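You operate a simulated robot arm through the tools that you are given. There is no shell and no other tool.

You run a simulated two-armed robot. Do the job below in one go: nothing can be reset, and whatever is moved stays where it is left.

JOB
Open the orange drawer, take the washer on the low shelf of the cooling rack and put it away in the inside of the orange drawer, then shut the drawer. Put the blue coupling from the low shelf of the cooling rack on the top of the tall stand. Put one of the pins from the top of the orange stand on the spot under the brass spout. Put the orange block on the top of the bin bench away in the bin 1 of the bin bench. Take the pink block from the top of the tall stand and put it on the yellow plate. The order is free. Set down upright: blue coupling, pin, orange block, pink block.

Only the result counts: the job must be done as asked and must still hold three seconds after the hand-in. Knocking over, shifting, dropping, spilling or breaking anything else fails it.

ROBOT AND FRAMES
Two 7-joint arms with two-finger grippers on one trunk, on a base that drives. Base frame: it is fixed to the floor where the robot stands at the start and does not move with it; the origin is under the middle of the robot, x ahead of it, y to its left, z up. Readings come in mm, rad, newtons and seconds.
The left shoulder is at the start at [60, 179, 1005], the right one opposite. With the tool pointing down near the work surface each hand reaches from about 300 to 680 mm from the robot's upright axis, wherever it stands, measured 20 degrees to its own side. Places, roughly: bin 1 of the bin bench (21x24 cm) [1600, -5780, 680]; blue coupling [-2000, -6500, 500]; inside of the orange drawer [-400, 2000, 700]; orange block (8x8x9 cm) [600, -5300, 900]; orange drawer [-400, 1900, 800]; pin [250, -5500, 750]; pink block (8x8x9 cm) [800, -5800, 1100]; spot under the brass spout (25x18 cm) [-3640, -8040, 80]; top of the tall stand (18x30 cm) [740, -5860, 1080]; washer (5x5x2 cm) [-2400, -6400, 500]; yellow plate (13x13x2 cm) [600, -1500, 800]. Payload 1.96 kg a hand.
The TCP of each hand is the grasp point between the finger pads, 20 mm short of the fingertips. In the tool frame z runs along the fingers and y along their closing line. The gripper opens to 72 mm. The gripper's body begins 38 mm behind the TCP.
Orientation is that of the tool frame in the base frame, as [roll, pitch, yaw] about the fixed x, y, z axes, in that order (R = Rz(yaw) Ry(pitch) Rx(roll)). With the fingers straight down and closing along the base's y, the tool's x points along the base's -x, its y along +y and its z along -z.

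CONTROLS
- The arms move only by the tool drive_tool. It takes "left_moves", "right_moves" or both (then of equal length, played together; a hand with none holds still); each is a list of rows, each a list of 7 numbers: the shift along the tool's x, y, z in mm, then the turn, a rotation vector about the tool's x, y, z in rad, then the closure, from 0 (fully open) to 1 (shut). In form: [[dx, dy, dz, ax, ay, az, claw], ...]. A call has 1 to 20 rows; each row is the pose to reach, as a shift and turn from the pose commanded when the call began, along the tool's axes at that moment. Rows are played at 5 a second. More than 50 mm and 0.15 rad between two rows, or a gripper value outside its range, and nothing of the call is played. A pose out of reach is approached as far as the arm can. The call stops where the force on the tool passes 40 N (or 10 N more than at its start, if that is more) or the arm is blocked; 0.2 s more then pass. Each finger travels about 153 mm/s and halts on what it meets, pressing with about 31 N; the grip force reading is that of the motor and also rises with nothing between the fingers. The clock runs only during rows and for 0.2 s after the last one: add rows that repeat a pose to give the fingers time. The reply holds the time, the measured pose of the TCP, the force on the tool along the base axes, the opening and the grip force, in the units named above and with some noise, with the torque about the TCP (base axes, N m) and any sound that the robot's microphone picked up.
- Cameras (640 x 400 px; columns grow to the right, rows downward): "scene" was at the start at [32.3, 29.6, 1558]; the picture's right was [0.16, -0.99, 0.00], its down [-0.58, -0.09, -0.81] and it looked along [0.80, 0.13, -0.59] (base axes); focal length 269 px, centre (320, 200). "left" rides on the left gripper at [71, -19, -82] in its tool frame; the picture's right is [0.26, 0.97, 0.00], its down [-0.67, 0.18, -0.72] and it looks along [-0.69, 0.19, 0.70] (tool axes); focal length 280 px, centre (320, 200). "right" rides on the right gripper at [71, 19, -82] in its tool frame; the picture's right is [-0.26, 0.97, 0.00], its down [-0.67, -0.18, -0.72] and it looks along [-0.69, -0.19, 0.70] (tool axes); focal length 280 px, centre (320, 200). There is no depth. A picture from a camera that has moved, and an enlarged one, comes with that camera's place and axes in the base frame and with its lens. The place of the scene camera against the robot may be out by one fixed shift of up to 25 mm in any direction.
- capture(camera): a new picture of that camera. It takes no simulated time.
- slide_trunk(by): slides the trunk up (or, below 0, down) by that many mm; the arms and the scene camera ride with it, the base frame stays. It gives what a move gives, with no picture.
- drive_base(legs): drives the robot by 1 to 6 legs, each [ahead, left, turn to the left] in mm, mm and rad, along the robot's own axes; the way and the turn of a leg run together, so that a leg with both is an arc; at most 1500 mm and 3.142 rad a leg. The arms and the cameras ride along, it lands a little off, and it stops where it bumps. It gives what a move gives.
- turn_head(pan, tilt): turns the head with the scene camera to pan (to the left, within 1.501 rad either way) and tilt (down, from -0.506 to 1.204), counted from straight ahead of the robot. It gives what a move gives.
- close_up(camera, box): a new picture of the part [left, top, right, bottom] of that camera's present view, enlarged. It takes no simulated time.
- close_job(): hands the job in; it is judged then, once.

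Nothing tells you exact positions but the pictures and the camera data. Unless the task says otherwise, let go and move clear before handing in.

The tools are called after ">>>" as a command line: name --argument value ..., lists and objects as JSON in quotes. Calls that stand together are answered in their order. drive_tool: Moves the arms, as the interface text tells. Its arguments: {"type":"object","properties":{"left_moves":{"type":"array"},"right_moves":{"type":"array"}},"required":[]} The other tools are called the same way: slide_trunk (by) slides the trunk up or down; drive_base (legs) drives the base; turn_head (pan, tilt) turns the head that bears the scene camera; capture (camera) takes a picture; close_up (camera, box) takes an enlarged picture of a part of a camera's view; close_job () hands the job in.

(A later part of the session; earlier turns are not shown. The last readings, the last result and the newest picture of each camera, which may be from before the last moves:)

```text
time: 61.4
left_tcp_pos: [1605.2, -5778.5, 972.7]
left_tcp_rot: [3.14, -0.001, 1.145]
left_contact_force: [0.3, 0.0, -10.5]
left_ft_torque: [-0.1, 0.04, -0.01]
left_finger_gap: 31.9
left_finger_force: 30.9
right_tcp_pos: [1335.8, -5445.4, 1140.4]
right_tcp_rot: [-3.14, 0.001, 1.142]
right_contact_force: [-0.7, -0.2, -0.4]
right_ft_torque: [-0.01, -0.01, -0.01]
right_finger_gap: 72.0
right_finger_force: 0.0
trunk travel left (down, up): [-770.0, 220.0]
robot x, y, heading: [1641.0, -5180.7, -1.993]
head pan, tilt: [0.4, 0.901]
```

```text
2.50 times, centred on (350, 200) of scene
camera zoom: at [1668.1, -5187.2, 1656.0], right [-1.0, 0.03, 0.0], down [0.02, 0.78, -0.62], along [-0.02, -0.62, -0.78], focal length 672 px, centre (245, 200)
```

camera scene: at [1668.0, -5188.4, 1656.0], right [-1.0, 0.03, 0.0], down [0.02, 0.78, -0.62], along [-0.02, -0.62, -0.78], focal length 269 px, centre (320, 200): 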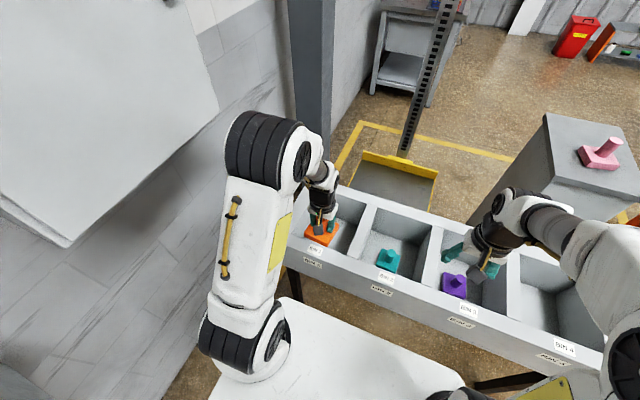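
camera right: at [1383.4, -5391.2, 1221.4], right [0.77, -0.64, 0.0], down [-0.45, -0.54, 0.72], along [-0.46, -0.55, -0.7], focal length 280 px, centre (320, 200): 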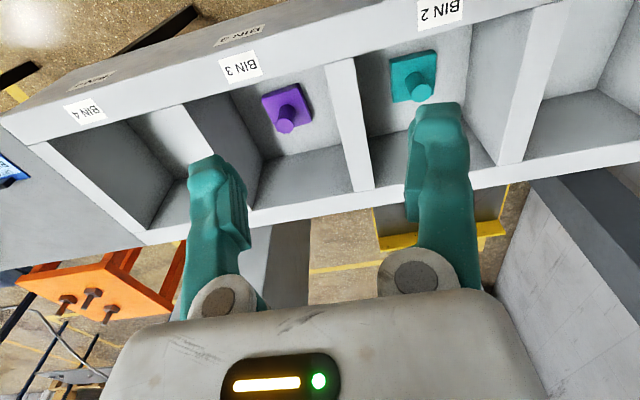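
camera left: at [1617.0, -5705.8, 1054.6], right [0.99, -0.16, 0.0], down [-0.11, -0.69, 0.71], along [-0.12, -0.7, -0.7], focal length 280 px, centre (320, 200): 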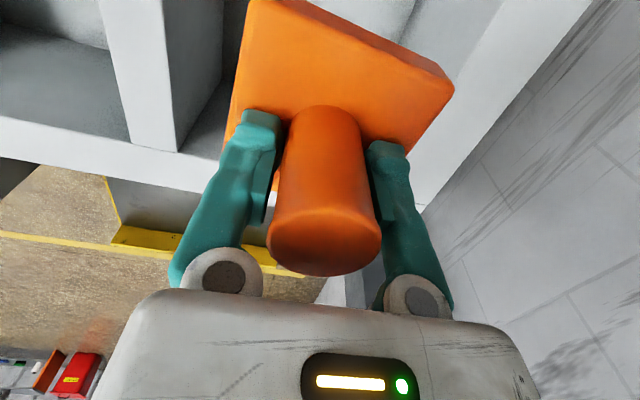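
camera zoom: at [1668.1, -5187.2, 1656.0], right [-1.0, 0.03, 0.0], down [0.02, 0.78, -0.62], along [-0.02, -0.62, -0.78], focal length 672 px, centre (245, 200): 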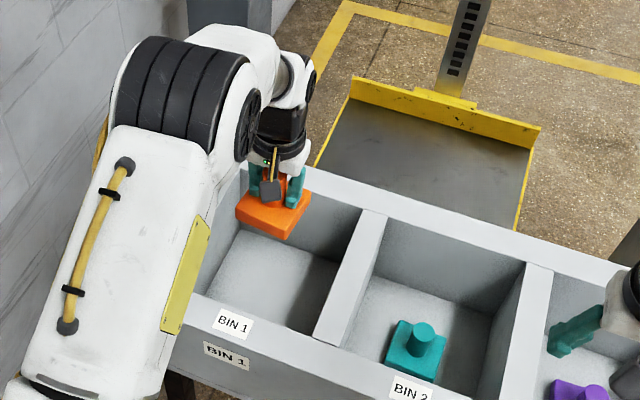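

Bin 1 is empty and the block is nearly centred over it. I'll go down into the bin to just above the floor.

>>> drive_tool --left_moves '[[-8, 1, 45, 0, 0, 0, 1], [-8, 1, 90, 0, 0, 0, 1], [-8, 1, 135, 0, 0, 0, 1], [-8, 1, 175, 0, 0, 0, 1], [-8, 1, 200, 0, 0, 0, 1], [-8, 1, 200, 0, 0, 0, 1]]'

>>> close_up --camera "scene" --box '[270, 120, 430, 280]'

>>> capture --camera "left"

```text
time: 62.8
left_tcp_pos: [1603.5, -5786.8, 770.7]
left_tcp_rot: [-3.141, -0.001, 1.144]
left_contact_force: [0.5, 0.5, -10.0]
left_ft_torque: [-0.05, 0.01, -0.02]
left_finger_gap: 32.0
left_finger_force: 30.6
right_tcp_pos: [1336.0, -5447.8, 1139.7]
right_tcp_rot: [-3.14, 0.0, 1.143]
right_contact_force: [-0.1, -0.1, 0.4]
right_ft_torque: [-0.03, 0.0, -0.03]
right_finger_gap: 72.0
right_finger_force: 0.0
trunk travel left (down, up): [-770.0, 220.0]
robot x, y, heading: [1641.9, -5186.4, -1.998]
head pan, tilt: [0.4, 0.901]
```

```text
2.50 times, centred on (350, 200) of scene
camera zoom: at [1667.6, -5188.7, 1656.0], right [-1.0, 0.03, 0.0], down [0.02, 0.78, -0.62], along [-0.02, -0.62, -0.78], focal length 672 px, centre (245, 200)
```

zoom: 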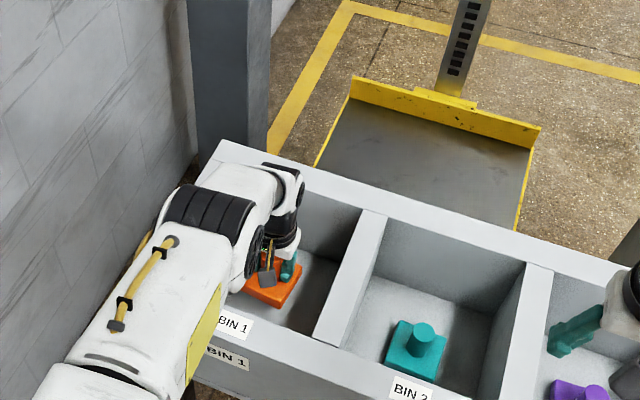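

```text
taken
camera left: at [1614.9, -5713.9, 852.1], right [0.99, -0.16, 0.0], down [-0.11, -0.69, 0.71], along [-0.12, -0.7, -0.7], focal length 280 px, centre (320, 200)
```

left: 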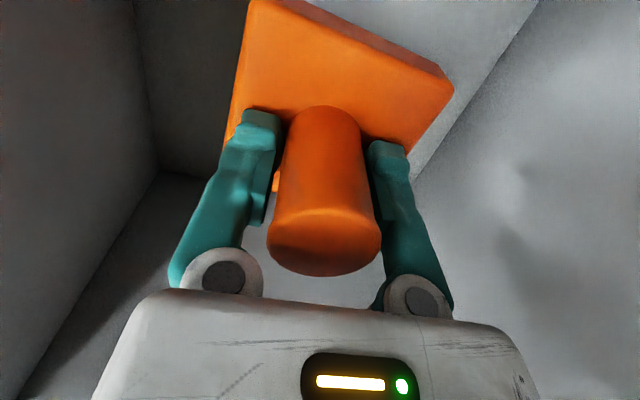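

>>> drive_tool --left_moves '[[0, 0, 6, 0, 0, 0, 1], [0, 0, 11, 0, 0, 0, 1], [0, 0, 15, 0, 0, 0, 1], [0, 0, 18, 0, 0, 0, 1], [0, 0, 21, 0, 0, 0, 1], [0, 0, 21, 0, 0, 0, 1]]'

```text
time: 64.2
left_tcp_pos: [1604.5, -5787.2, 750.7]
left_tcp_rot: [-3.14, -0.002, 1.144]
left_contact_force: [0.1, -0.7, -10.7]
left_ft_torque: [-0.04, 0.01, 0.0]
left_finger_gap: 31.8
left_finger_force: 31.5
right_tcp_pos: [1337.3, -5445.9, 1138.8]
right_tcp_rot: [-3.14, 0.0, 1.144]
right_contact_force: [0.1, -0.2, 0.3]
right_ft_torque: [-0.01, 0.02, 0.0]
right_finger_gap: 71.8
right_finger_force: 0.1
trunk travel left (down, up): [-770.0, 220.0]
robot x, y, heading: [1638.5, -5182.0, -1.997]
head pan, tilt: [0.4, 0.901]
```

>>> drive_tool --left_moves '[[0, 0, 2, 0, 0, 0, 1], [0, 0, 4, 0, 0, 0, 1], [0, 0, 6, 0, 0, 0, 1], [0, 0, 6, 0, 0, 0, 1]]'

```text
time: 65.2
left_tcp_pos: [1604.4, -5784.6, 744.8]
left_tcp_rot: [3.141, -0.003, 1.144]
left_contact_force: [0.2, 0.1, -9.9]
left_ft_torque: [-0.04, -0.02, -0.01]
left_finger_gap: 31.7
left_finger_force: 31.3
right_tcp_pos: [1337.5, -5446.5, 1139.4]
right_tcp_rot: [3.142, 0.0, 1.144]
right_contact_force: [0.4, 0.4, -0.2]
right_ft_torque: [0.04, 0.02, -0.02]
right_finger_gap: 71.9
right_finger_force: 0.1
trunk travel left (down, up): [-770.0, 220.0]
robot x, y, heading: [1640.2, -5182.7, -2.0]
head pan, tilt: [0.4, 0.901]
```

>>> drive_tool --left_moves '[[0, 0, 2, 0, 0, 0, 1], [0, 0, 4, 0, 0, 0, 1], [0, 0, 6, 0, 0, 0, 1], [0, 0, 6, 0, 0, 0, 1]]'

```text
time: 66.2
left_tcp_pos: [1603.8, -5787.0, 739.4]
left_tcp_rot: [-3.14, -0.002, 1.142]
left_contact_force: [-0.5, 0.3, -10.1]
left_ft_torque: [-0.06, 0.01, 0.02]
left_finger_gap: 31.8
left_finger_force: 30.7
right_tcp_pos: [1336.8, -5447.4, 1139.2]
right_tcp_rot: [-3.14, -0.001, 1.145]
right_contact_force: [0.2, 0.2, 0.2]
right_ft_torque: [-0.02, -0.03, 0.0]
right_finger_gap: 72.1
right_finger_force: 0.0
trunk travel left (down, up): [-770.0, 220.0]
robot x, y, heading: [1638.0, -5183.4, -1.992]
head pan, tilt: [0.4, 0.901]
```

>>> drive_tool --left_moves '[[0, 0, 2, 0, 0, 0, 1], [0, 0, 4, 0, 0, 0, 1], [0, 0, 6, 0, 0, 0, 1], [0, 0, 6, 0, 0, 0, 1]]'

>>> capture --camera "left"

```text
time: 67.2
left_tcp_pos: [1604.6, -5783.8, 735.0]
left_tcp_rot: [3.141, -0.001, 1.143]
left_contact_force: [0.5, 0.2, -10.5]
left_ft_torque: [-0.06, 0.01, 0.0]
left_finger_gap: 31.7
left_finger_force: 30.8
right_tcp_pos: [1335.6, -5445.8, 1138.7]
right_tcp_rot: [-3.141, -0.001, 1.143]
right_contact_force: [0.1, -0.2, 0.0]
right_ft_torque: [-0.01, 0.0, -0.02]
right_finger_gap: 71.9
right_finger_force: 0.1
trunk travel left (down, up): [-770.0, 220.0]
robot x, y, heading: [1639.1, -5181.6, -1.994]
head pan, tilt: [0.4, 0.901]
```

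```text
taken
camera left: at [1616.0, -5712.5, 815.8], right [0.99, -0.16, 0.0], down [-0.11, -0.69, 0.71], along [-0.12, -0.7, -0.7], focal length 280 px, centre (320, 200)
```

left: 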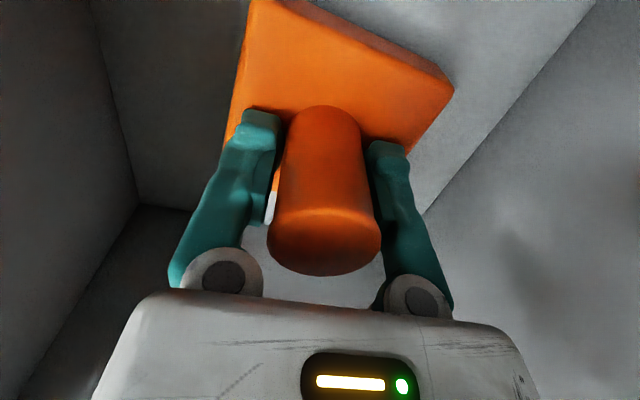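

Still no contact, so the floor is a bit lower. I'll keep lowering in small steps.

>>> drive_tool --left_moves '[[0, 0, 2, 0, 0, 0, 1], [0, 0, 4, 0, 0, 0, 1], [0, 0, 6, 0, 0, 0, 1], [0, 0, 8, 0, 0, 0, 1], [0, 0, 8, 0, 0, 0, 1]]'

```text
time: 68.4
left_tcp_pos: [1603.6, -5791.6, 740.5]
left_tcp_rot: [3.14, 0.02, 1.143]
left_contact_force: [0.3, -0.5, -11.6]
left_ft_torque: [-0.08, 0.01, 0.01]
left_finger_gap: 31.9
left_finger_force: 30.7
left hand out of reach, approached as far as the arm can: row 2, 3, 4, 5
right_tcp_pos: [1337.4, -5446.9, 1140.0]
right_tcp_rot: [-3.14, -0.001, 1.143]
right_contact_force: [-0.3, 0.3, 0.3]
right_ft_torque: [-0.02, -0.02, 0.02]
right_finger_gap: 71.9
right_finger_force: 0.0
trunk travel left (down, up): [-770.0, 220.0]
robot x, y, heading: [1641.1, -5180.4, -1.999]
head pan, tilt: [0.4, 0.901]
```

The arm ran out of downward reach here, so I'll raise the hand a bit, lower the trunk, and then set the block down with the arm.

>>> drive_tool --left_moves '[[0, 0, -20, 0, 0, 0, 1], [0, 0, -50, 0, 0, 0, 1], [0, 0, -80, 0, 0, 0, 1], [0, 0, -80, 0, 0, 0, 1]]'

>>> slide_trunk --by -60

```text
time: 69.4
left_tcp_pos: [1607.5, -5784.8, 808.4]
left_tcp_rot: [-3.141, -0.001, 1.144]
left_contact_force: [0.3, -1.0, -10.5]
left_ft_torque: [-0.02, 0.07, -0.03]
left_finger_gap: 32.1
left_finger_force: 31.0
left hand out of reach, approached as far as the arm can: row 1, 2
right_tcp_pos: [1337.8, -5447.6, 1139.9]
right_tcp_rot: [-3.141, 0.0, 1.144]
right_contact_force: [-0.4, -1.0, 0.3]
right_ft_torque: [0.02, 0.03, 0.02]
right_finger_gap: 71.8
right_finger_force: 0.1
trunk travel left (down, up): [-770.0, 220.0]
robot x, y, heading: [1640.1, -5179.6, -2.001]
head pan, tilt: [0.4, 0.901]
```

```text
time: 70.4
left_tcp_pos: [1607.9, -5784.3, 747.1]
left_tcp_rot: [3.141, -0.003, 1.142]
left_contact_force: [-0.2, 0.7, -11.7]
left_ft_torque: [-0.02, 0.01, -0.01]
left_finger_gap: 31.7
left_finger_force: 30.5
right_tcp_pos: [1335.7, -5447.0, 1081.1]
right_tcp_rot: [-3.139, 0.001, 1.144]
right_contact_force: [-0.6, -0.1, -0.2]
right_ft_torque: [-0.02, 0.05, -0.05]
right_finger_gap: 72.1
right_finger_force: 0.0
trunk travel left (down, up): [-710.0, 280.0]
robot x, y, heading: [1639.7, -5183.4, -1.996]
head pan, tilt: [0.4, 0.901]
```

>>> drive_tool --left_moves '[[0, 0, 5, 0, 0, 0, 1], [0, 0, 10, 0, 0, 0, 1], [0, 0, 13, 0, 0, 0, 1], [0, 0, 16, 0, 0, 0, 1], [0, 0, 16, 0, 0, 0, 1]]'

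```text
time: 71.6
left_tcp_pos: [1605.8, -5784.7, 733.2]
left_tcp_rot: [3.141, -0.001, 1.143]
left_contact_force: [0.0, 0.1, -11.0]
left_ft_torque: [-0.04, 0.03, -0.01]
left_finger_gap: 31.6
left_finger_force: 31.1
right_tcp_pos: [1337.7, -5447.3, 1079.8]
right_tcp_rot: [-3.138, 0.0, 1.142]
right_contact_force: [-0.3, -0.2, 0.5]
right_ft_torque: [0.05, -0.01, 0.03]
right_finger_gap: 71.9
right_finger_force: 0.0
trunk travel left (down, up): [-710.0, 280.0]
robot x, y, heading: [1635.2, -5181.7, -2.001]
head pan, tilt: [0.4, 0.901]
```

>>> drive_tool --left_moves '[[0, 0, 2, 0, 0, 0, 1], [0, 0, 4, 0, 0, 0, 1], [0, 0, 6, 0, 0, 0, 1], [0, 0, 6, 0, 0, 0, 1]]'

```text
time: 72.6
left_tcp_pos: [1607.4, -5784.4, 727.1]
left_tcp_rot: [-3.141, -0.002, 1.144]
left_contact_force: [0.0, 0.6, -11.5]
left_ft_torque: [-0.04, 0.01, 0.01]
left_finger_gap: 31.7
left_finger_force: 31.2
right_tcp_pos: [1336.4, -5447.4, 1080.5]
right_tcp_rot: [-3.14, 0.0, 1.143]
right_contact_force: [0.2, -0.4, 0.2]
right_ft_torque: [0.02, -0.04, 0.01]
right_finger_gap: 71.9
right_finger_force: 0.1
trunk travel left (down, up): [-710.0, 280.0]
robot x, y, heading: [1639.1, -5181.4, -1.999]
head pan, tilt: [0.4, 0.901]
```

>>> drive_tool --left_moves '[[0, 0, 2, 0, 0, 0, 1], [0, 0, 4, 0, 0, 0, 1], [0, 0, 6, 0, 0, 0, 1], [0, 0, 6, 0, 0, 0, 1]]'

>>> close_up --camera "scene" --box '[290, 170, 390, 270]'

```text
time: 73.6
left_tcp_pos: [1607.3, -5785.3, 720.1]
left_tcp_rot: [-3.141, -0.002, 1.142]
left_contact_force: [-0.1, 0.1, -9.8]
left_ft_torque: [-0.03, 0.03, -0.01]
left_finger_gap: 32.0
left_finger_force: 31.2
right_tcp_pos: [1336.3, -5446.4, 1079.8]
right_tcp_rot: [-3.141, 0.001, 1.142]
right_contact_force: [-0.8, 0.2, -0.6]
right_ft_torque: [0.03, 0.01, -0.03]
right_finger_gap: 71.7
right_finger_force: 0.0
trunk travel left (down, up): [-710.0, 280.0]
robot x, y, heading: [1637.7, -5183.3, -2.001]
head pan, tilt: [0.4, 0.901]
```

```text
4.00 times, centred on (340, 220) of scene
camera zoom: at [1667.8, -5188.7, 1596.0], right [-1.0, 0.03, 0.0], down [0.02, 0.78, -0.62], along [-0.02, -0.62, -0.78], focal length 1075 px, centre (240, 120)
```

zoom: 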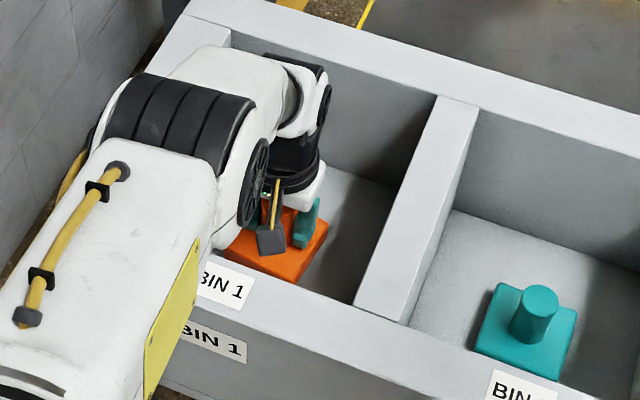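

>>> drive_tool --left_moves '[[0, 0, 2, 0, 0, 0, 1], [0, 0, 4, 0, 0, 0, 1], [0, 0, 6, 0, 0, 0, 1], [0, 0, 8, 0, 0, 0, 1], [0, 0, 8, 0, 0, 0, 1]]'

```text
time: 74.8
left_tcp_pos: [1606.8, -5785.0, 715.5]
left_tcp_rot: [3.14, 0.006, 1.142]
left_contact_force: [1.9, -6.8, 30.6]
left_ft_torque: [0.31, -0.07, 0.03]
left_finger_gap: 31.7
left_finger_force: 31.0
right_tcp_pos: [1336.9, -5443.6, 1081.1]
right_tcp_rot: [-3.141, 0.002, 1.144]
right_contact_force: [0.3, 0.1, 0.4]
right_ft_torque: [-0.01, -0.01, 0.01]
right_finger_gap: 72.0
right_finger_force: 0.0
trunk travel left (down, up): [-710.0, 280.0]
robot x, y, heading: [1639.6, -5182.7, -1.996]
head pan, tilt: [0.4, 0.901]
```

The block touched the bin floor at TCP z≈716. I'll ease off the pressure, open the fingers and go straight up.

>>> drive_tool --left_moves '[[0, 0, -3, 0, 0, 0, 1], [0, 0, -4, 0, 0, 0, 0.6], [0, 0, -4, 0, 0, 0, 0.3], [0, 0, -4, 0, 0, 0, 0], [0, 0, -4, 0, 0, 0, 0], [0, 0, -40, 0, 0, 0, 0], [0, 0, -85, 0, 0, 0, 0], [0, 0, -130, 0, 0, 0, 0], [0, 0, -175, 0, 0, 0, 0], [0, 0, -215, 0, 0, 0, 0], [0, 0, -215, 0, 0, 0, 0]]'

>>> capture --camera "left"

```text
time: 77.2
left_tcp_pos: [1606.4, -5783.8, 928.1]
left_tcp_rot: [3.141, 0.0, 1.144]
left_contact_force: [0.4, 0.5, -0.5]
left_ft_torque: [0.01, 0.0, 0.03]
left_finger_gap: 71.8
left_finger_force: 0.1
right_tcp_pos: [1336.6, -5446.5, 1079.5]
right_tcp_rot: [-3.14, -0.001, 1.141]
right_contact_force: [0.8, -0.7, -0.4]
right_ft_torque: [0.0, -0.02, 0.05]
right_finger_gap: 72.0
right_finger_force: 0.0
trunk travel left (down, up): [-710.0, 280.0]
robot x, y, heading: [1643.0, -5179.7, -1.997]
head pan, tilt: [0.4, 0.901]
```

```text
taken
camera left: at [1618.4, -5712.5, 1009.1], right [0.99, -0.16, 0.0], down [-0.11, -0.69, 0.71], along [-0.12, -0.71, -0.7], focal length 280 px, centre (320, 200)
```

left: 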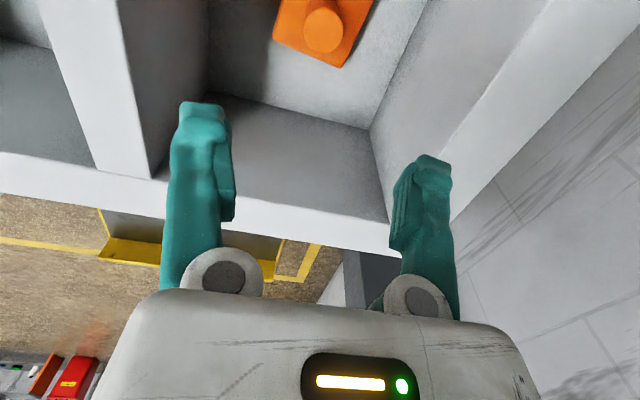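

The orange block stands in bin 1. Next I'll retract the hand, back away, and drive around the right end of the bench toward the orange stand; I put its pins near [175, -5530], [207, -5650] and [290, -5559].

>>> drive_tool --left_moves '[[40, 0, -15, 0, 0, 0, 0], [80, 0, -30, 0, 0, 0, 0], [120, 0, -45, 0, 0, 0, 0], [160, 0, -60, 0, 0, 0, 0], [180, 0, -80, 0, 0, 0, 0], [180, 0, -80, 0, 0, 0, 0]]'

>>> turn_head --pan -0.9 --tilt 0.6

>>> drive_base --legs '[[-150, 0, 0], [0, -1400, 0]]'

>>> capture --camera "scene"

```text
time: 78.6
left_tcp_pos: [1683.6, -5622.4, 1009.6]
left_tcp_rot: [3.141, 0.001, 1.144]
left_contact_force: [0.6, -0.2, 0.5]
left_ft_torque: [0.03, -0.01, 0.0]
left_finger_gap: 72.2
left_finger_force: 0.1
right_tcp_pos: [1336.8, -5446.2, 1080.2]
right_tcp_rot: [3.141, 0.001, 1.143]
right_contact_force: [-0.4, -0.4, 0.3]
right_ft_torque: [0.03, -0.03, 0.02]
right_finger_gap: 71.9
right_finger_force: 0.1
trunk travel left (down, up): [-710.0, 280.0]
robot x, y, heading: [1637.9, -5182.4, -1.999]
head pan, tilt: [0.4, 0.901]
```

```text
time: 80.1
left_tcp_pos: [1683.0, -5622.9, 1008.8]
left_tcp_rot: [-3.14, -0.001, 1.143]
left_contact_force: [0.5, -0.1, -0.4]
left_ft_torque: [-0.04, 0.0, 0.01]
left_finger_gap: 72.0
left_finger_force: 0.1
right_tcp_pos: [1337.3, -5445.5, 1079.2]
right_tcp_rot: [3.141, -0.001, 1.144]
right_contact_force: [0.3, 0.0, 0.3]
right_ft_torque: [-0.05, -0.02, 0.0]
right_finger_gap: 72.2
right_finger_force: 0.1
trunk travel left (down, up): [-710.0, 280.0]
robot x, y, heading: [1639.3, -5178.8, -2.002]
head pan, tilt: [-0.901, 0.6]
```

```text
time: 88.0
left_tcp_pos: [465.8, -4905.9, 1008.6]
left_tcp_rot: [3.141, -0.001, 1.146]
left_contact_force: [-0.5, -0.1, -0.4]
left_ft_torque: [-0.03, 0.01, 0.0]
left_finger_gap: 72.2
left_finger_force: 0.0
right_tcp_pos: [119.1, -4731.0, 1080.9]
right_tcp_rot: [3.141, 0.001, 1.146]
right_contact_force: [-0.5, 1.2, 0.2]
right_ft_torque: [0.01, 0.0, -0.02]
right_finger_gap: 72.1
right_finger_force: 0.1
trunk travel left (down, up): [-710.0, 280.0]
robot x, y, heading: [422.7, -4466.9, -1.996]
head pan, tilt: [-0.901, 0.6]
```

```text
taken
camera scene: at [365.7, -4417.1, 1620.8], right [-0.24, 0.97, 0.0], down [0.55, 0.14, -0.83], along [-0.8, -0.2, -0.56], focal length 269 px, centre (320, 200)
```

scene: 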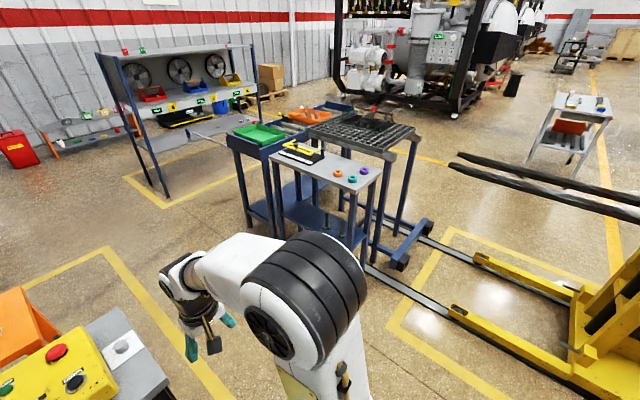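

The way is clear to the right of the bench; lifter legs on the floor start near x -1150, y -4430. I'll go further right, turn to face the stand from its right end, and drive alongside.

>>> drive_base --legs '[[0, -750, 0], [0, 0, 1.552], [299, -1233, 0]]'

>>> turn_head --pan 0.0 --tilt 0.7

>>> capture --camera "scene"

>>> capture --camera "left"

```text
time: 102.1
left_tcp_pos: [-128.9, -5383.9, 1008.8]
left_tcp_rot: [3.141, 0.0, 2.686]
left_contact_force: [0.2, 0.4, -0.4]
left_ft_torque: [-0.03, 0.01, -0.03]
left_finger_gap: 72.1
left_finger_force: 0.0
right_tcp_pos: [-314.1, -5722.8, 1079.6]
right_tcp_rot: [-3.141, -0.001, 2.684]
right_contact_force: [-0.6, 0.9, 0.3]
right_ft_torque: [-0.01, 0.01, 0.0]
right_finger_gap: 72.0
right_finger_force: 0.1
trunk travel left (down, up): [-710.0, 280.0]
robot x, y, heading: [-569.4, -5416.0, -0.456]
head pan, tilt: [-0.901, 0.6]
```

```text
time: 103.3
left_tcp_pos: [-128.2, -5382.3, 1009.6]
left_tcp_rot: [-3.141, -0.001, 2.686]
left_contact_force: [0.2, 0.3, 0.8]
left_ft_torque: [-0.02, 0.01, 0.03]
left_finger_gap: 71.9
left_finger_force: 0.1
right_tcp_pos: [-313.8, -5724.6, 1079.5]
right_tcp_rot: [-3.141, -0.002, 2.686]
right_contact_force: [-0.1, 0.0, 0.8]
right_ft_torque: [0.0, 0.03, -0.01]
right_finger_gap: 71.8
right_finger_force: 0.1
trunk travel left (down, up): [-710.0, 280.0]
robot x, y, heading: [-566.8, -5412.9, -0.454]
head pan, tilt: [0.0, 0.7]
```

```text
taken
camera scene: at [-541.2, -5409.6, 1612.2], right [-0.44, -0.9, 0.0], down [-0.58, 0.28, -0.76], along [0.69, -0.34, -0.64], focal length 269 px, centre (320, 200)
```

scene: 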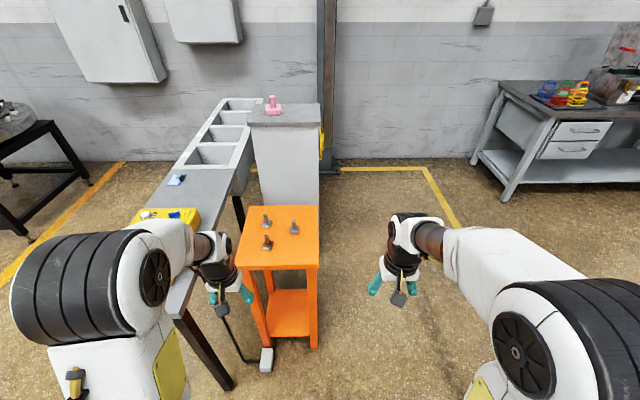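

```text
taken
camera left: at [-200.1, -5370.0, 1090.0], right [0.19, 0.98, 0.0], down [0.69, -0.13, 0.72], along [0.7, -0.14, -0.7], focal length 280 px, centre (320, 200)
```

left: 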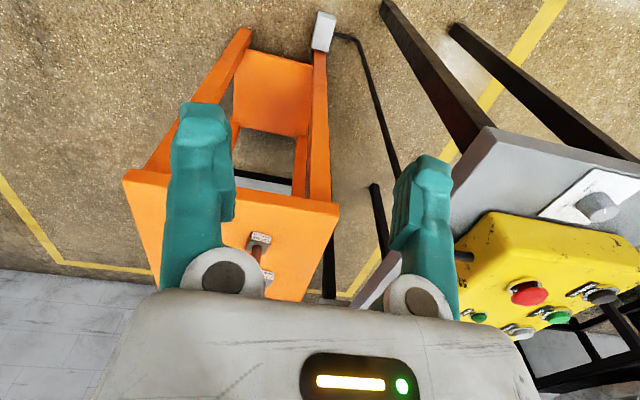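

>>> close_up --camera "scene" --box '[225, 195, 345, 270]'

```text
5.33 times, centred on (285, 232) of scene
camera zoom: at [-541.2, -5409.6, 1612.2], right [-0.44, -0.9, 0.0], down [-0.58, 0.28, -0.76], along [0.69, -0.34, -0.64], focal length 1433 px, centre (507, 27)
```

zoom: 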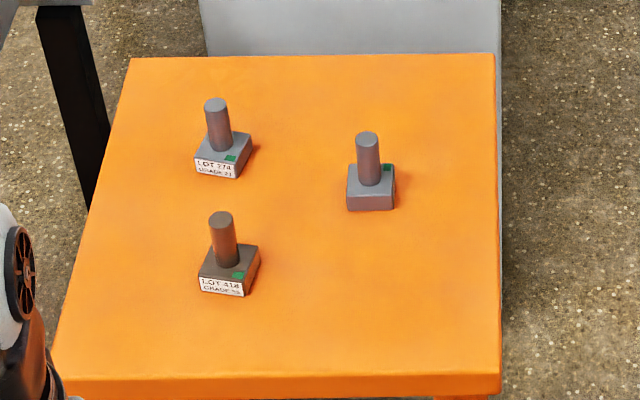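

The nearest pin stands at about [173, -5532], 62 mm tall with a 19 mm stem, on a top at z≈808. I'll drive 155 mm ahead so it is within reach of the left hand.

>>> drive_base --legs '[[150, 10, 0]]'

>>> capture --camera "left"

>>> capture --camera "scene"

```text
time: 104.7
left_tcp_pos: [11.7, -5439.4, 1008.7]
left_tcp_rot: [-3.141, 0.0, 2.688]
left_contact_force: [-0.5, -0.2, 0.7]
left_ft_torque: [0.0, 0.0, -0.01]
left_finger_gap: 72.2
left_finger_force: 0.0
right_tcp_pos: [-175.2, -5781.1, 1080.2]
right_tcp_rot: [-3.141, 0.0, 2.69]
right_contact_force: [0.3, 0.5, 1.3]
right_ft_torque: [-0.02, 0.02, 0.0]
right_finger_gap: 72.0
right_finger_force: 0.1
trunk travel left (down, up): [-710.0, 280.0]
robot x, y, heading: [-431.0, -5474.6, -0.457]
head pan, tilt: [0.0, 0.7]
```

```text
taken
camera left: at [-61.0, -5426.5, 1090.1], right [0.19, 0.98, 0.0], down [0.69, -0.13, 0.72], along [0.7, -0.13, -0.7], focal length 280 px, centre (320, 200)
```

left: 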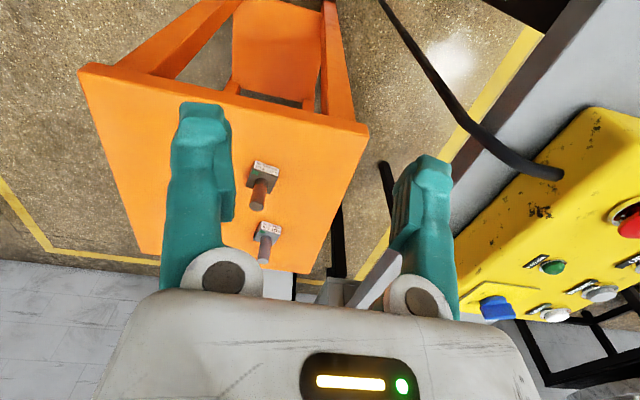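

```text
taken
camera scene: at [-402.0, -5466.5, 1612.2], right [-0.44, -0.9, 0.0], down [-0.58, 0.28, -0.77], along [0.69, -0.34, -0.64], focal length 269 px, centre (320, 200)
```

scene: 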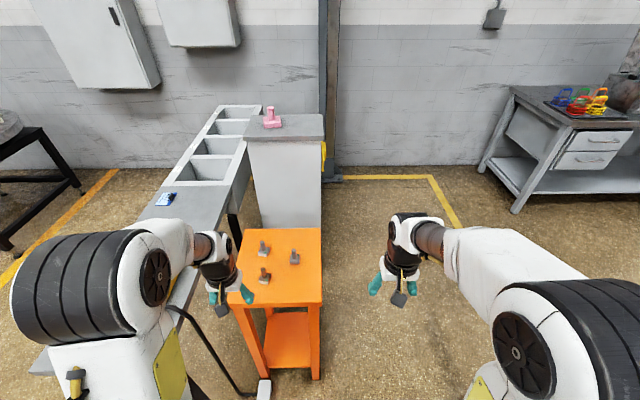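

>>> close_up --camera "left" --box '[200, 130, 340, 280]'

```text
2.67 times, centred on (270, 205) of left
camera zoom: at [-61.0, -5426.5, 1090.1], right [0.19, 0.98, 0.0], down [0.69, -0.13, 0.72], along [0.7, -0.13, -0.7], focal length 748 px, centre (453, 187)
```

zoom: 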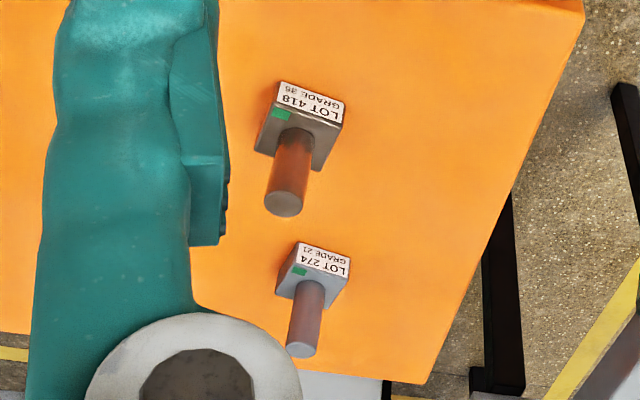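

>>> drive_tool --left_moves '[[-42, -6, 15, 0, 0, 0, 0], [-84, -12, 30, 0, 0, 0, 0], [-126, -18, 45, 0, 0, 0, 0], [-168, -24, 60, 0, 0, 0, 0], [-168, -24, 60, 0, 0, 0, 0]]'

>>> close_up --camera "left" --box '[160, 0, 480, 200]'

>>> close_up --camera "scene" --box '[170, 190, 350, 310]'

```text
time: 105.8
left_tcp_pos: [153.8, -5536.2, 949.7]
left_tcp_rot: [-3.141, 0.001, 2.687]
left_contact_force: [-0.5, 0.1, 0.2]
left_ft_torque: [0.0, 0.0, -0.02]
left_finger_gap: 72.1
left_finger_force: 0.0
right_tcp_pos: [-175.2, -5781.6, 1080.7]
right_tcp_rot: [3.141, 0.003, 2.687]
right_contact_force: [0.6, -0.1, 0.1]
right_ft_torque: [-0.01, 0.01, 0.0]
right_finger_gap: 72.0
right_finger_force: 0.0
trunk travel left (down, up): [-710.0, 280.0]
robot x, y, heading: [-429.5, -5470.8, -0.453]
head pan, tilt: [0.0, 0.7]
```

```text
2.00 times, centred on (320, 100) of left
camera zoom: at [81.4, -5521.7, 1030.1], right [0.19, 0.98, 0.0], down [0.69, -0.13, 0.72], along [0.7, -0.13, -0.7], focal length 561 px, centre (320, 400)
```

zoom: 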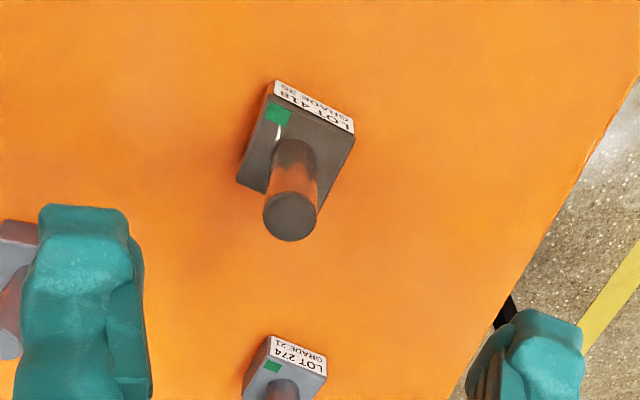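

```text
3.33 times, centred on (260, 250) of scene
camera zoom: at [-402.8, -5466.1, 1612.2], right [-0.44, -0.9, 0.0], down [-0.58, 0.28, -0.77], along [0.69, -0.34, -0.64], focal length 896 px, centre (520, 33)
```

zoom: 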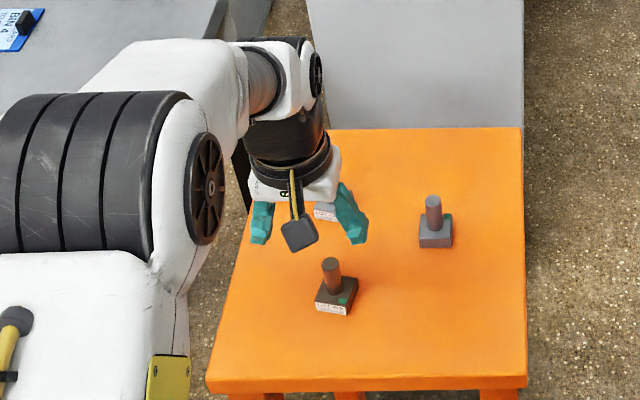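

>>> drive_tool --left_moves '[[-15, -5, 30, 0, 0, 0, 0], [-15, -5, 60, 0, 0, 0, 0], [-15, -5, 80, 0, 0, 0, 0], [-15, -5, 92, 0, 0, 0, 0], [-15, -5, 92, 0, 0, 0, 0]]'

>>> capture --camera "left"

>>> close_up --camera "scene" --box '[200, 220, 320, 300]'

```text
time: 107.0
left_tcp_pos: [162.9, -5547.3, 856.7]
left_tcp_rot: [-3.141, -0.001, 2.687]
left_contact_force: [-0.7, -0.4, 0.2]
left_ft_torque: [0.0, -0.04, -0.01]
left_finger_gap: 72.0
left_finger_force: 0.0
right_tcp_pos: [-173.9, -5780.9, 1080.0]
right_tcp_rot: [3.141, -0.001, 2.687]
right_contact_force: [0.5, 0.4, -0.1]
right_ft_torque: [0.0, 0.0, 0.0]
right_finger_gap: 72.2
right_finger_force: 0.0
trunk travel left (down, up): [-710.0, 280.0]
robot x, y, heading: [-429.2, -5467.8, -0.453]
head pan, tilt: [0.0, 0.7]
```

```text
taken
camera left: at [90.9, -5533.9, 937.9], right [0.19, 0.98, 0.0], down [0.69, -0.13, 0.72], along [0.7, -0.13, -0.7], focal length 280 px, centre (320, 200)
```

left: 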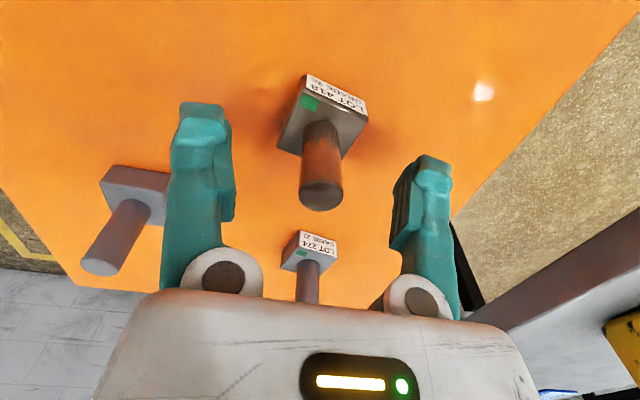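

```text
5.00 times, centred on (260, 260) of scene
camera zoom: at [-401.9, -5466.6, 1612.2], right [-0.44, -0.9, 0.0], down [-0.58, 0.28, -0.77], along [0.69, -0.34, -0.64], focal length 1343 px, centre (620, -100)
```

zoom: 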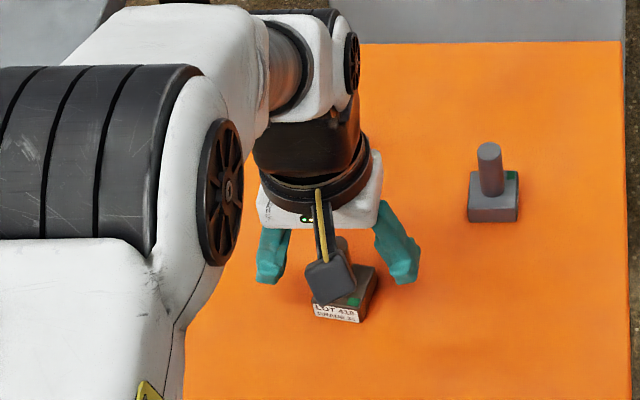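

The stem sits centred between the fingers. I'll go 6 mm lower and close on it.

>>> drive_tool --left_moves '[[0, 0, 6, 0, 0, 0, 0], [0, 0, 6, 0, 0, 0, 0.4], [0, 0, 6, 0, 0, 0, 0.7], [0, 0, 6, 0, 0, 0, 1], [0, 0, 6, 0, 0, 0, 1], [0, 0, 6, 0, 0, 0, 1]]'

>>> capture --camera "left"

```text
time: 108.5
left_tcp_pos: [163.5, -5547.0, 850.8]
left_tcp_rot: [-3.141, 0.0, 2.688]
left_contact_force: [-1.0, 1.3, 0.1]
left_ft_torque: [0.01, -0.01, 0.03]
left_finger_gap: 16.7
left_finger_force: 31.4
right_tcp_pos: [-174.8, -5780.1, 1080.1]
right_tcp_rot: [3.141, -0.002, 2.689]
right_contact_force: [0.1, 0.1, 0.9]
right_ft_torque: [-0.01, 0.01, 0.01]
right_finger_gap: 72.2
right_finger_force: 0.1
trunk travel left (down, up): [-710.0, 280.0]
robot x, y, heading: [-430.8, -5472.2, -0.456]
head pan, tilt: [0.0, 0.7]
```

```text
taken
camera left: at [91.2, -5533.4, 931.8], right [0.19, 0.98, 0.0], down [0.69, -0.13, 0.72], along [0.7, -0.13, -0.7], focal length 280 px, centre (320, 200)
```

left: 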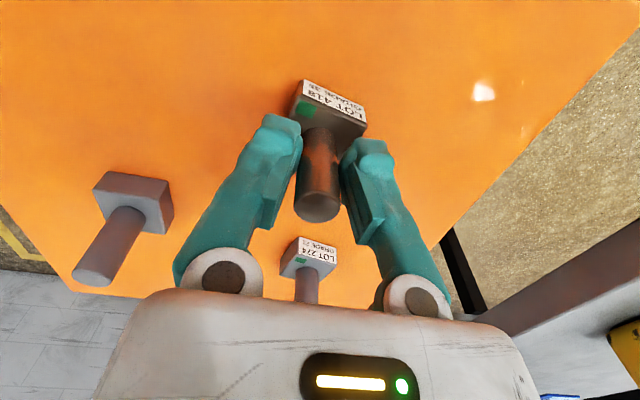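

>>> drive_tool --left_moves '[[0, 0, -10, 0, 0, 0, 1], [0, 0, -40, 0, 0, 0, 1], [0, 0, -80, 0, 0, 0, 1], [0, 0, -120, 0, 0, 0, 1], [40, 0, -130, 0, 0, 0, 1], [80, 0, -140, 0, 0, 0, 1], [120, 0, -150, 0, 0, 0, 1], [160, 0, -150, 0, 0, 0, 1], [200, 0, -150, 0, 0, 0, 1], [200, 0, -150, 0, 0, 0, 1]]'

>>> capture --camera "left"

>>> turn_head --pan -1.2 --tilt 0.5

>>> capture --camera "scene"

```text
time: 110.7
left_tcp_pos: [-16.1, -5460.0, 998.8]
left_tcp_rot: [3.141, -0.002, 2.688]
left_contact_force: [1.0, -0.6, -2.9]
left_ft_torque: [0.0, 0.03, 0.0]
left_finger_gap: 16.9
left_finger_force: 31.3
right_tcp_pos: [-172.6, -5781.3, 1080.5]
right_tcp_rot: [-3.139, -0.001, 2.688]
right_contact_force: [0.2, -0.5, -0.2]
right_ft_torque: [-0.03, 0.02, 0.01]
right_finger_gap: 72.2
right_finger_force: 0.1
trunk travel left (down, up): [-710.0, 280.0]
robot x, y, heading: [-430.6, -5474.6, -0.455]
head pan, tilt: [0.0, 0.7]
```

```text
taken
camera left: at [-88.6, -5446.2, 1080.3], right [0.19, 0.98, 0.0], down [0.69, -0.13, 0.71], along [0.7, -0.13, -0.7], focal length 280 px, centre (320, 200)
```

left: 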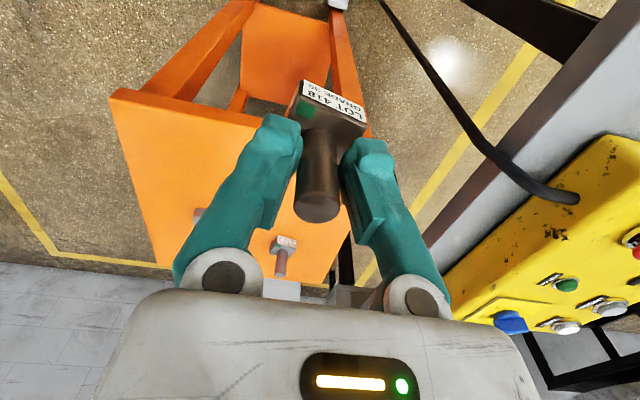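

```text
time: 112.0
left_tcp_pos: [-17.6, -5459.9, 999.5]
left_tcp_rot: [3.141, 0.0, 2.689]
left_contact_force: [-0.6, -0.1, -2.1]
left_ft_torque: [0.0, 0.0, 0.0]
left_finger_gap: 16.9
left_finger_force: 31.1
right_tcp_pos: [-173.2, -5780.6, 1080.9]
right_tcp_rot: [-3.141, 0.0, 2.687]
right_contact_force: [0.4, 0.1, 1.0]
right_ft_torque: [-0.01, 0.01, -0.02]
right_finger_gap: 72.2
right_finger_force: 0.1
trunk travel left (down, up): [-710.0, 280.0]
robot x, y, heading: [-429.7, -5473.7, -0.456]
head pan, tilt: [-1.201, 0.499]
```

```text
taken
camera scene: at [-485.2, -5520.1, 1629.9], right [-1.0, 0.08, 0.0], down [0.04, 0.48, -0.88], along [-0.07, -0.87, -0.48], focal length 269 px, centre (320, 200)
```

scene: 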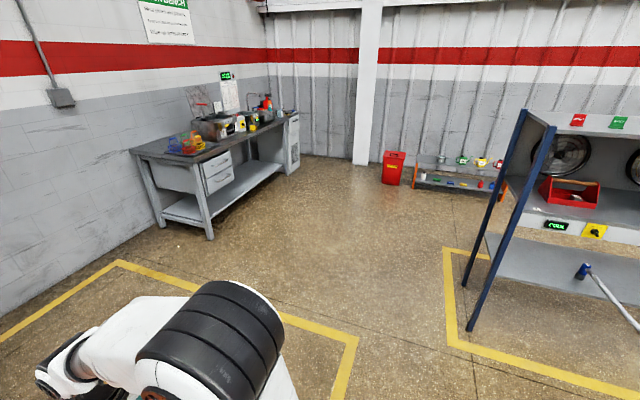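

The pin is held clear of the stand. I'll back away and turn toward the cooling rack to look at its low shelf.

>>> drive_base --legs '[[-250, 0, 0], [0, 0, -1.6]]'

>>> turn_head --pan -0.3 --tilt 0.4

>>> capture --camera "scene"

```text
time: 117.7
left_tcp_pos: [-649.4, -5778.4, 999.4]
left_tcp_rot: [3.141, 0.0, 1.095]
left_contact_force: [-0.5, 1.2, -2.0]
left_ft_torque: [0.02, -0.05, 0.02]
left_finger_gap: 17.0
left_finger_force: 30.4
right_tcp_pos: [-966.1, -5612.7, 1079.5]
right_tcp_rot: [-3.142, 0.0, 1.097]
right_contact_force: [0.0, -0.3, 0.1]
right_ft_torque: [-0.02, 0.05, 0.03]
right_finger_gap: 72.1
right_finger_force: 0.1
trunk travel left (down, up): [-710.0, 280.0]
robot x, y, heading: [-652.9, -5364.8, -2.046]
head pan, tilt: [-1.201, 0.499]
```

```text
time: 118.9
left_tcp_pos: [-649.0, -5777.2, 998.8]
left_tcp_rot: [-3.14, 0.001, 1.096]
left_contact_force: [-0.1, -0.2, -2.3]
left_ft_torque: [0.04, 0.03, 0.0]
left_finger_gap: 16.8
left_finger_force: 31.1
right_tcp_pos: [-966.9, -5613.9, 1081.0]
right_tcp_rot: [3.141, 0.0, 1.096]
right_contact_force: [-0.2, -0.4, 0.5]
right_ft_torque: [0.01, -0.01, 0.01]
right_finger_gap: 72.2
right_finger_force: 0.0
trunk travel left (down, up): [-710.0, 280.0]
robot x, y, heading: [-653.7, -5362.4, -2.045]
head pan, tilt: [-0.3, 0.4]
```

```text
taken
camera scene: at [-684.1, -5361.3, 1639.0], right [-0.71, 0.7, 0.0], down [0.27, 0.28, -0.92], along [-0.64, -0.66, -0.39], focal length 269 px, centre (320, 200)
```

scene: 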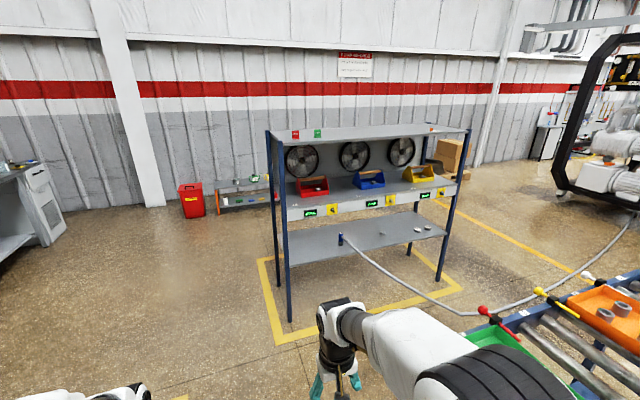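

>>> close_up --camera "scene" --box '[250, 120, 490, 320]'

>>> close_up --camera "scene" --box '[320, 205, 460, 275]'

>>> close_up --camera "scene" --box '[270, 120, 390, 210]'

```text
2.00 times, centred on (370, 220) of scene
camera zoom: at [-684.1, -5361.3, 1639.0], right [-0.71, 0.7, 0.0], down [0.27, 0.28, -0.92], along [-0.64, -0.66, -0.39], focal length 537 px, centre (220, 160)
```

zoom: 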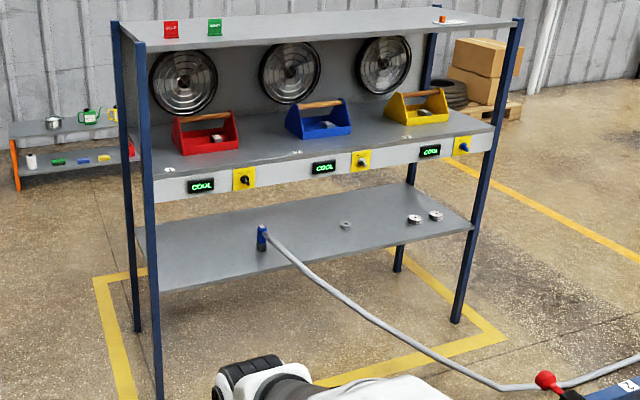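

```text
4.57 times, centred on (390, 240) of scene
camera zoom: at [-684.1, -5361.3, 1639.0], right [-0.71, 0.7, 0.0], down [0.27, 0.28, -0.92], along [-0.64, -0.66, -0.39], focal length 1228 px, centre (0, 17)
```

zoom: 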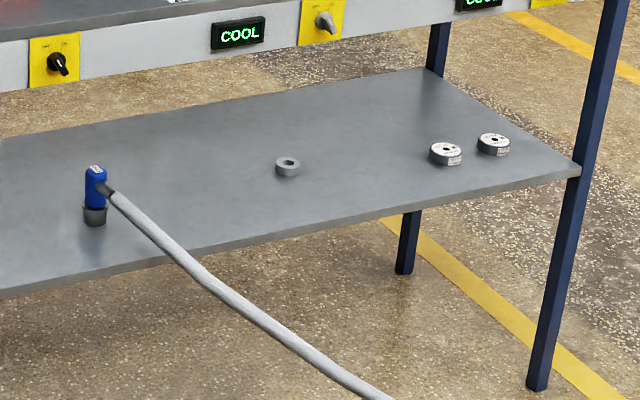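

```text
4.44 times, centred on (330, 165) of scene
camera zoom: at [-684.1, -5361.3, 1639.0], right [-0.71, 0.7, 0.0], down [0.27, 0.28, -0.92], along [-0.64, -0.66, -0.39], focal length 1194 px, centre (276, 356)
```

zoom: 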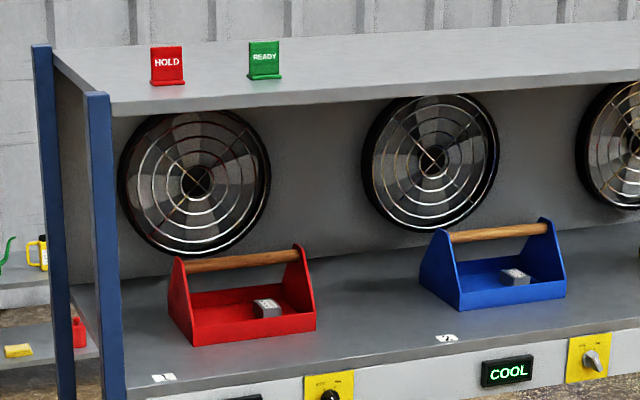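

The blue coupling stands on the low shelf near [-2115, -6576] and is tied to a hose that trails across the floor to the right. The plain ring near [-2490, -6440] must be the washer. I'll deliver the pin first, passing left of the rack.

>>> drive_base --legs '[[0, 0, 0.05], [0, 230, 0], [1400, 0, 0]]'

>>> turn_head --pan -0.6 --tilt 0.5

>>> capture --camera "scene"

```text
time: 127.7
left_tcp_pos: [-1023.5, -7139.5, 998.6]
left_tcp_rot: [3.141, 0.0, 1.115]
left_contact_force: [-0.1, 0.5, -3.4]
left_ft_torque: [-0.02, 0.0, 0.02]
left_finger_gap: 16.7
left_finger_force: 31.1
right_tcp_pos: [-1344.8, -6981.5, 1080.1]
right_tcp_rot: [-3.141, 0.0, 1.115]
right_contact_force: [0.4, 0.3, -0.3]
right_ft_torque: [0.01, 0.03, -0.02]
right_finger_gap: 72.3
right_finger_force: 0.1
trunk travel left (down, up): [-710.0, 280.0]
robot x, y, heading: [-1035.7, -6725.8, -2.025]
head pan, tilt: [-0.3, 0.4]
```

```text
time: 128.5
left_tcp_pos: [-1024.2, -7139.9, 999.0]
left_tcp_rot: [3.141, 0.001, 1.115]
left_contact_force: [0.0, -0.5, -2.2]
left_ft_torque: [-0.01, 0.01, -0.01]
left_finger_gap: 17.0
left_finger_force: 31.1
right_tcp_pos: [-1345.6, -6981.1, 1080.4]
right_tcp_rot: [-3.139, 0.0, 1.115]
right_contact_force: [0.3, 0.8, -0.3]
right_ft_torque: [-0.02, -0.02, -0.01]
right_finger_gap: 71.9
right_finger_force: 0.0
trunk travel left (down, up): [-710.0, 280.0]
robot x, y, heading: [-1035.6, -6724.7, -2.028]
head pan, tilt: [-0.6, 0.499]
```

```text
taken
camera scene: at [-1082.0, -6701.1, 1629.9], right [-0.49, 0.87, 0.0], down [0.42, 0.24, -0.88], along [-0.76, -0.43, -0.48], focal length 269 px, centre (320, 200)
```

scene: 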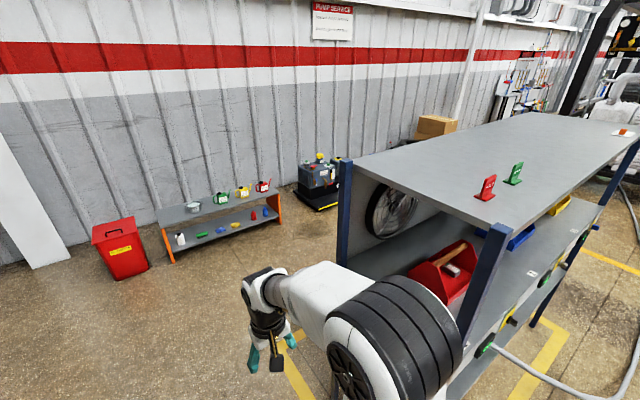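

>>> close_up --camera "scene" --box '[270, 140, 370, 220]'

>>> close_up --camera "scene" --box '[80, 140, 300, 290]'

```text
5.00 times, centred on (320, 180) of scene
camera zoom: at [-1082.0, -6701.1, 1629.9], right [-0.49, 0.87, 0.0], down [0.42, 0.24, -0.88], along [-0.76, -0.43, -0.48], focal length 1343 px, centre (320, 300)
```

zoom: 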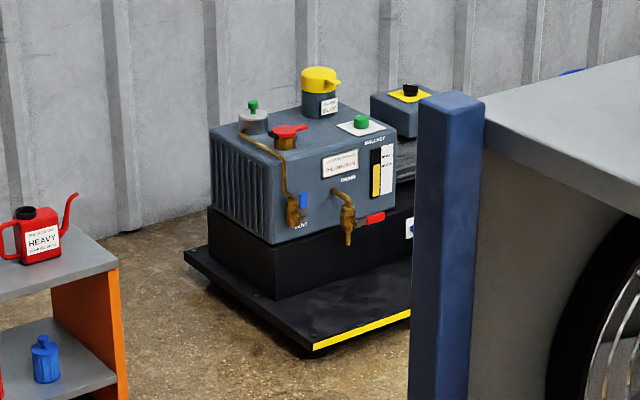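

```text
2.67 times, centred on (190, 215) of scene
camera zoom: at [-1082.0, -6701.1, 1629.9], right [-0.49, 0.87, 0.0], down [0.42, 0.24, -0.88], along [-0.76, -0.43, -0.48], focal length 716 px, centre (667, 160)
```

zoom: 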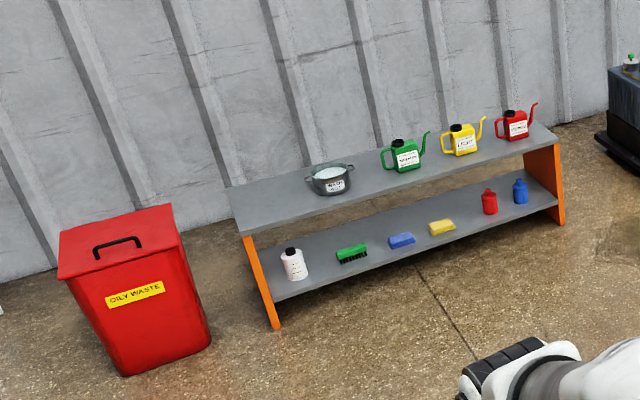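

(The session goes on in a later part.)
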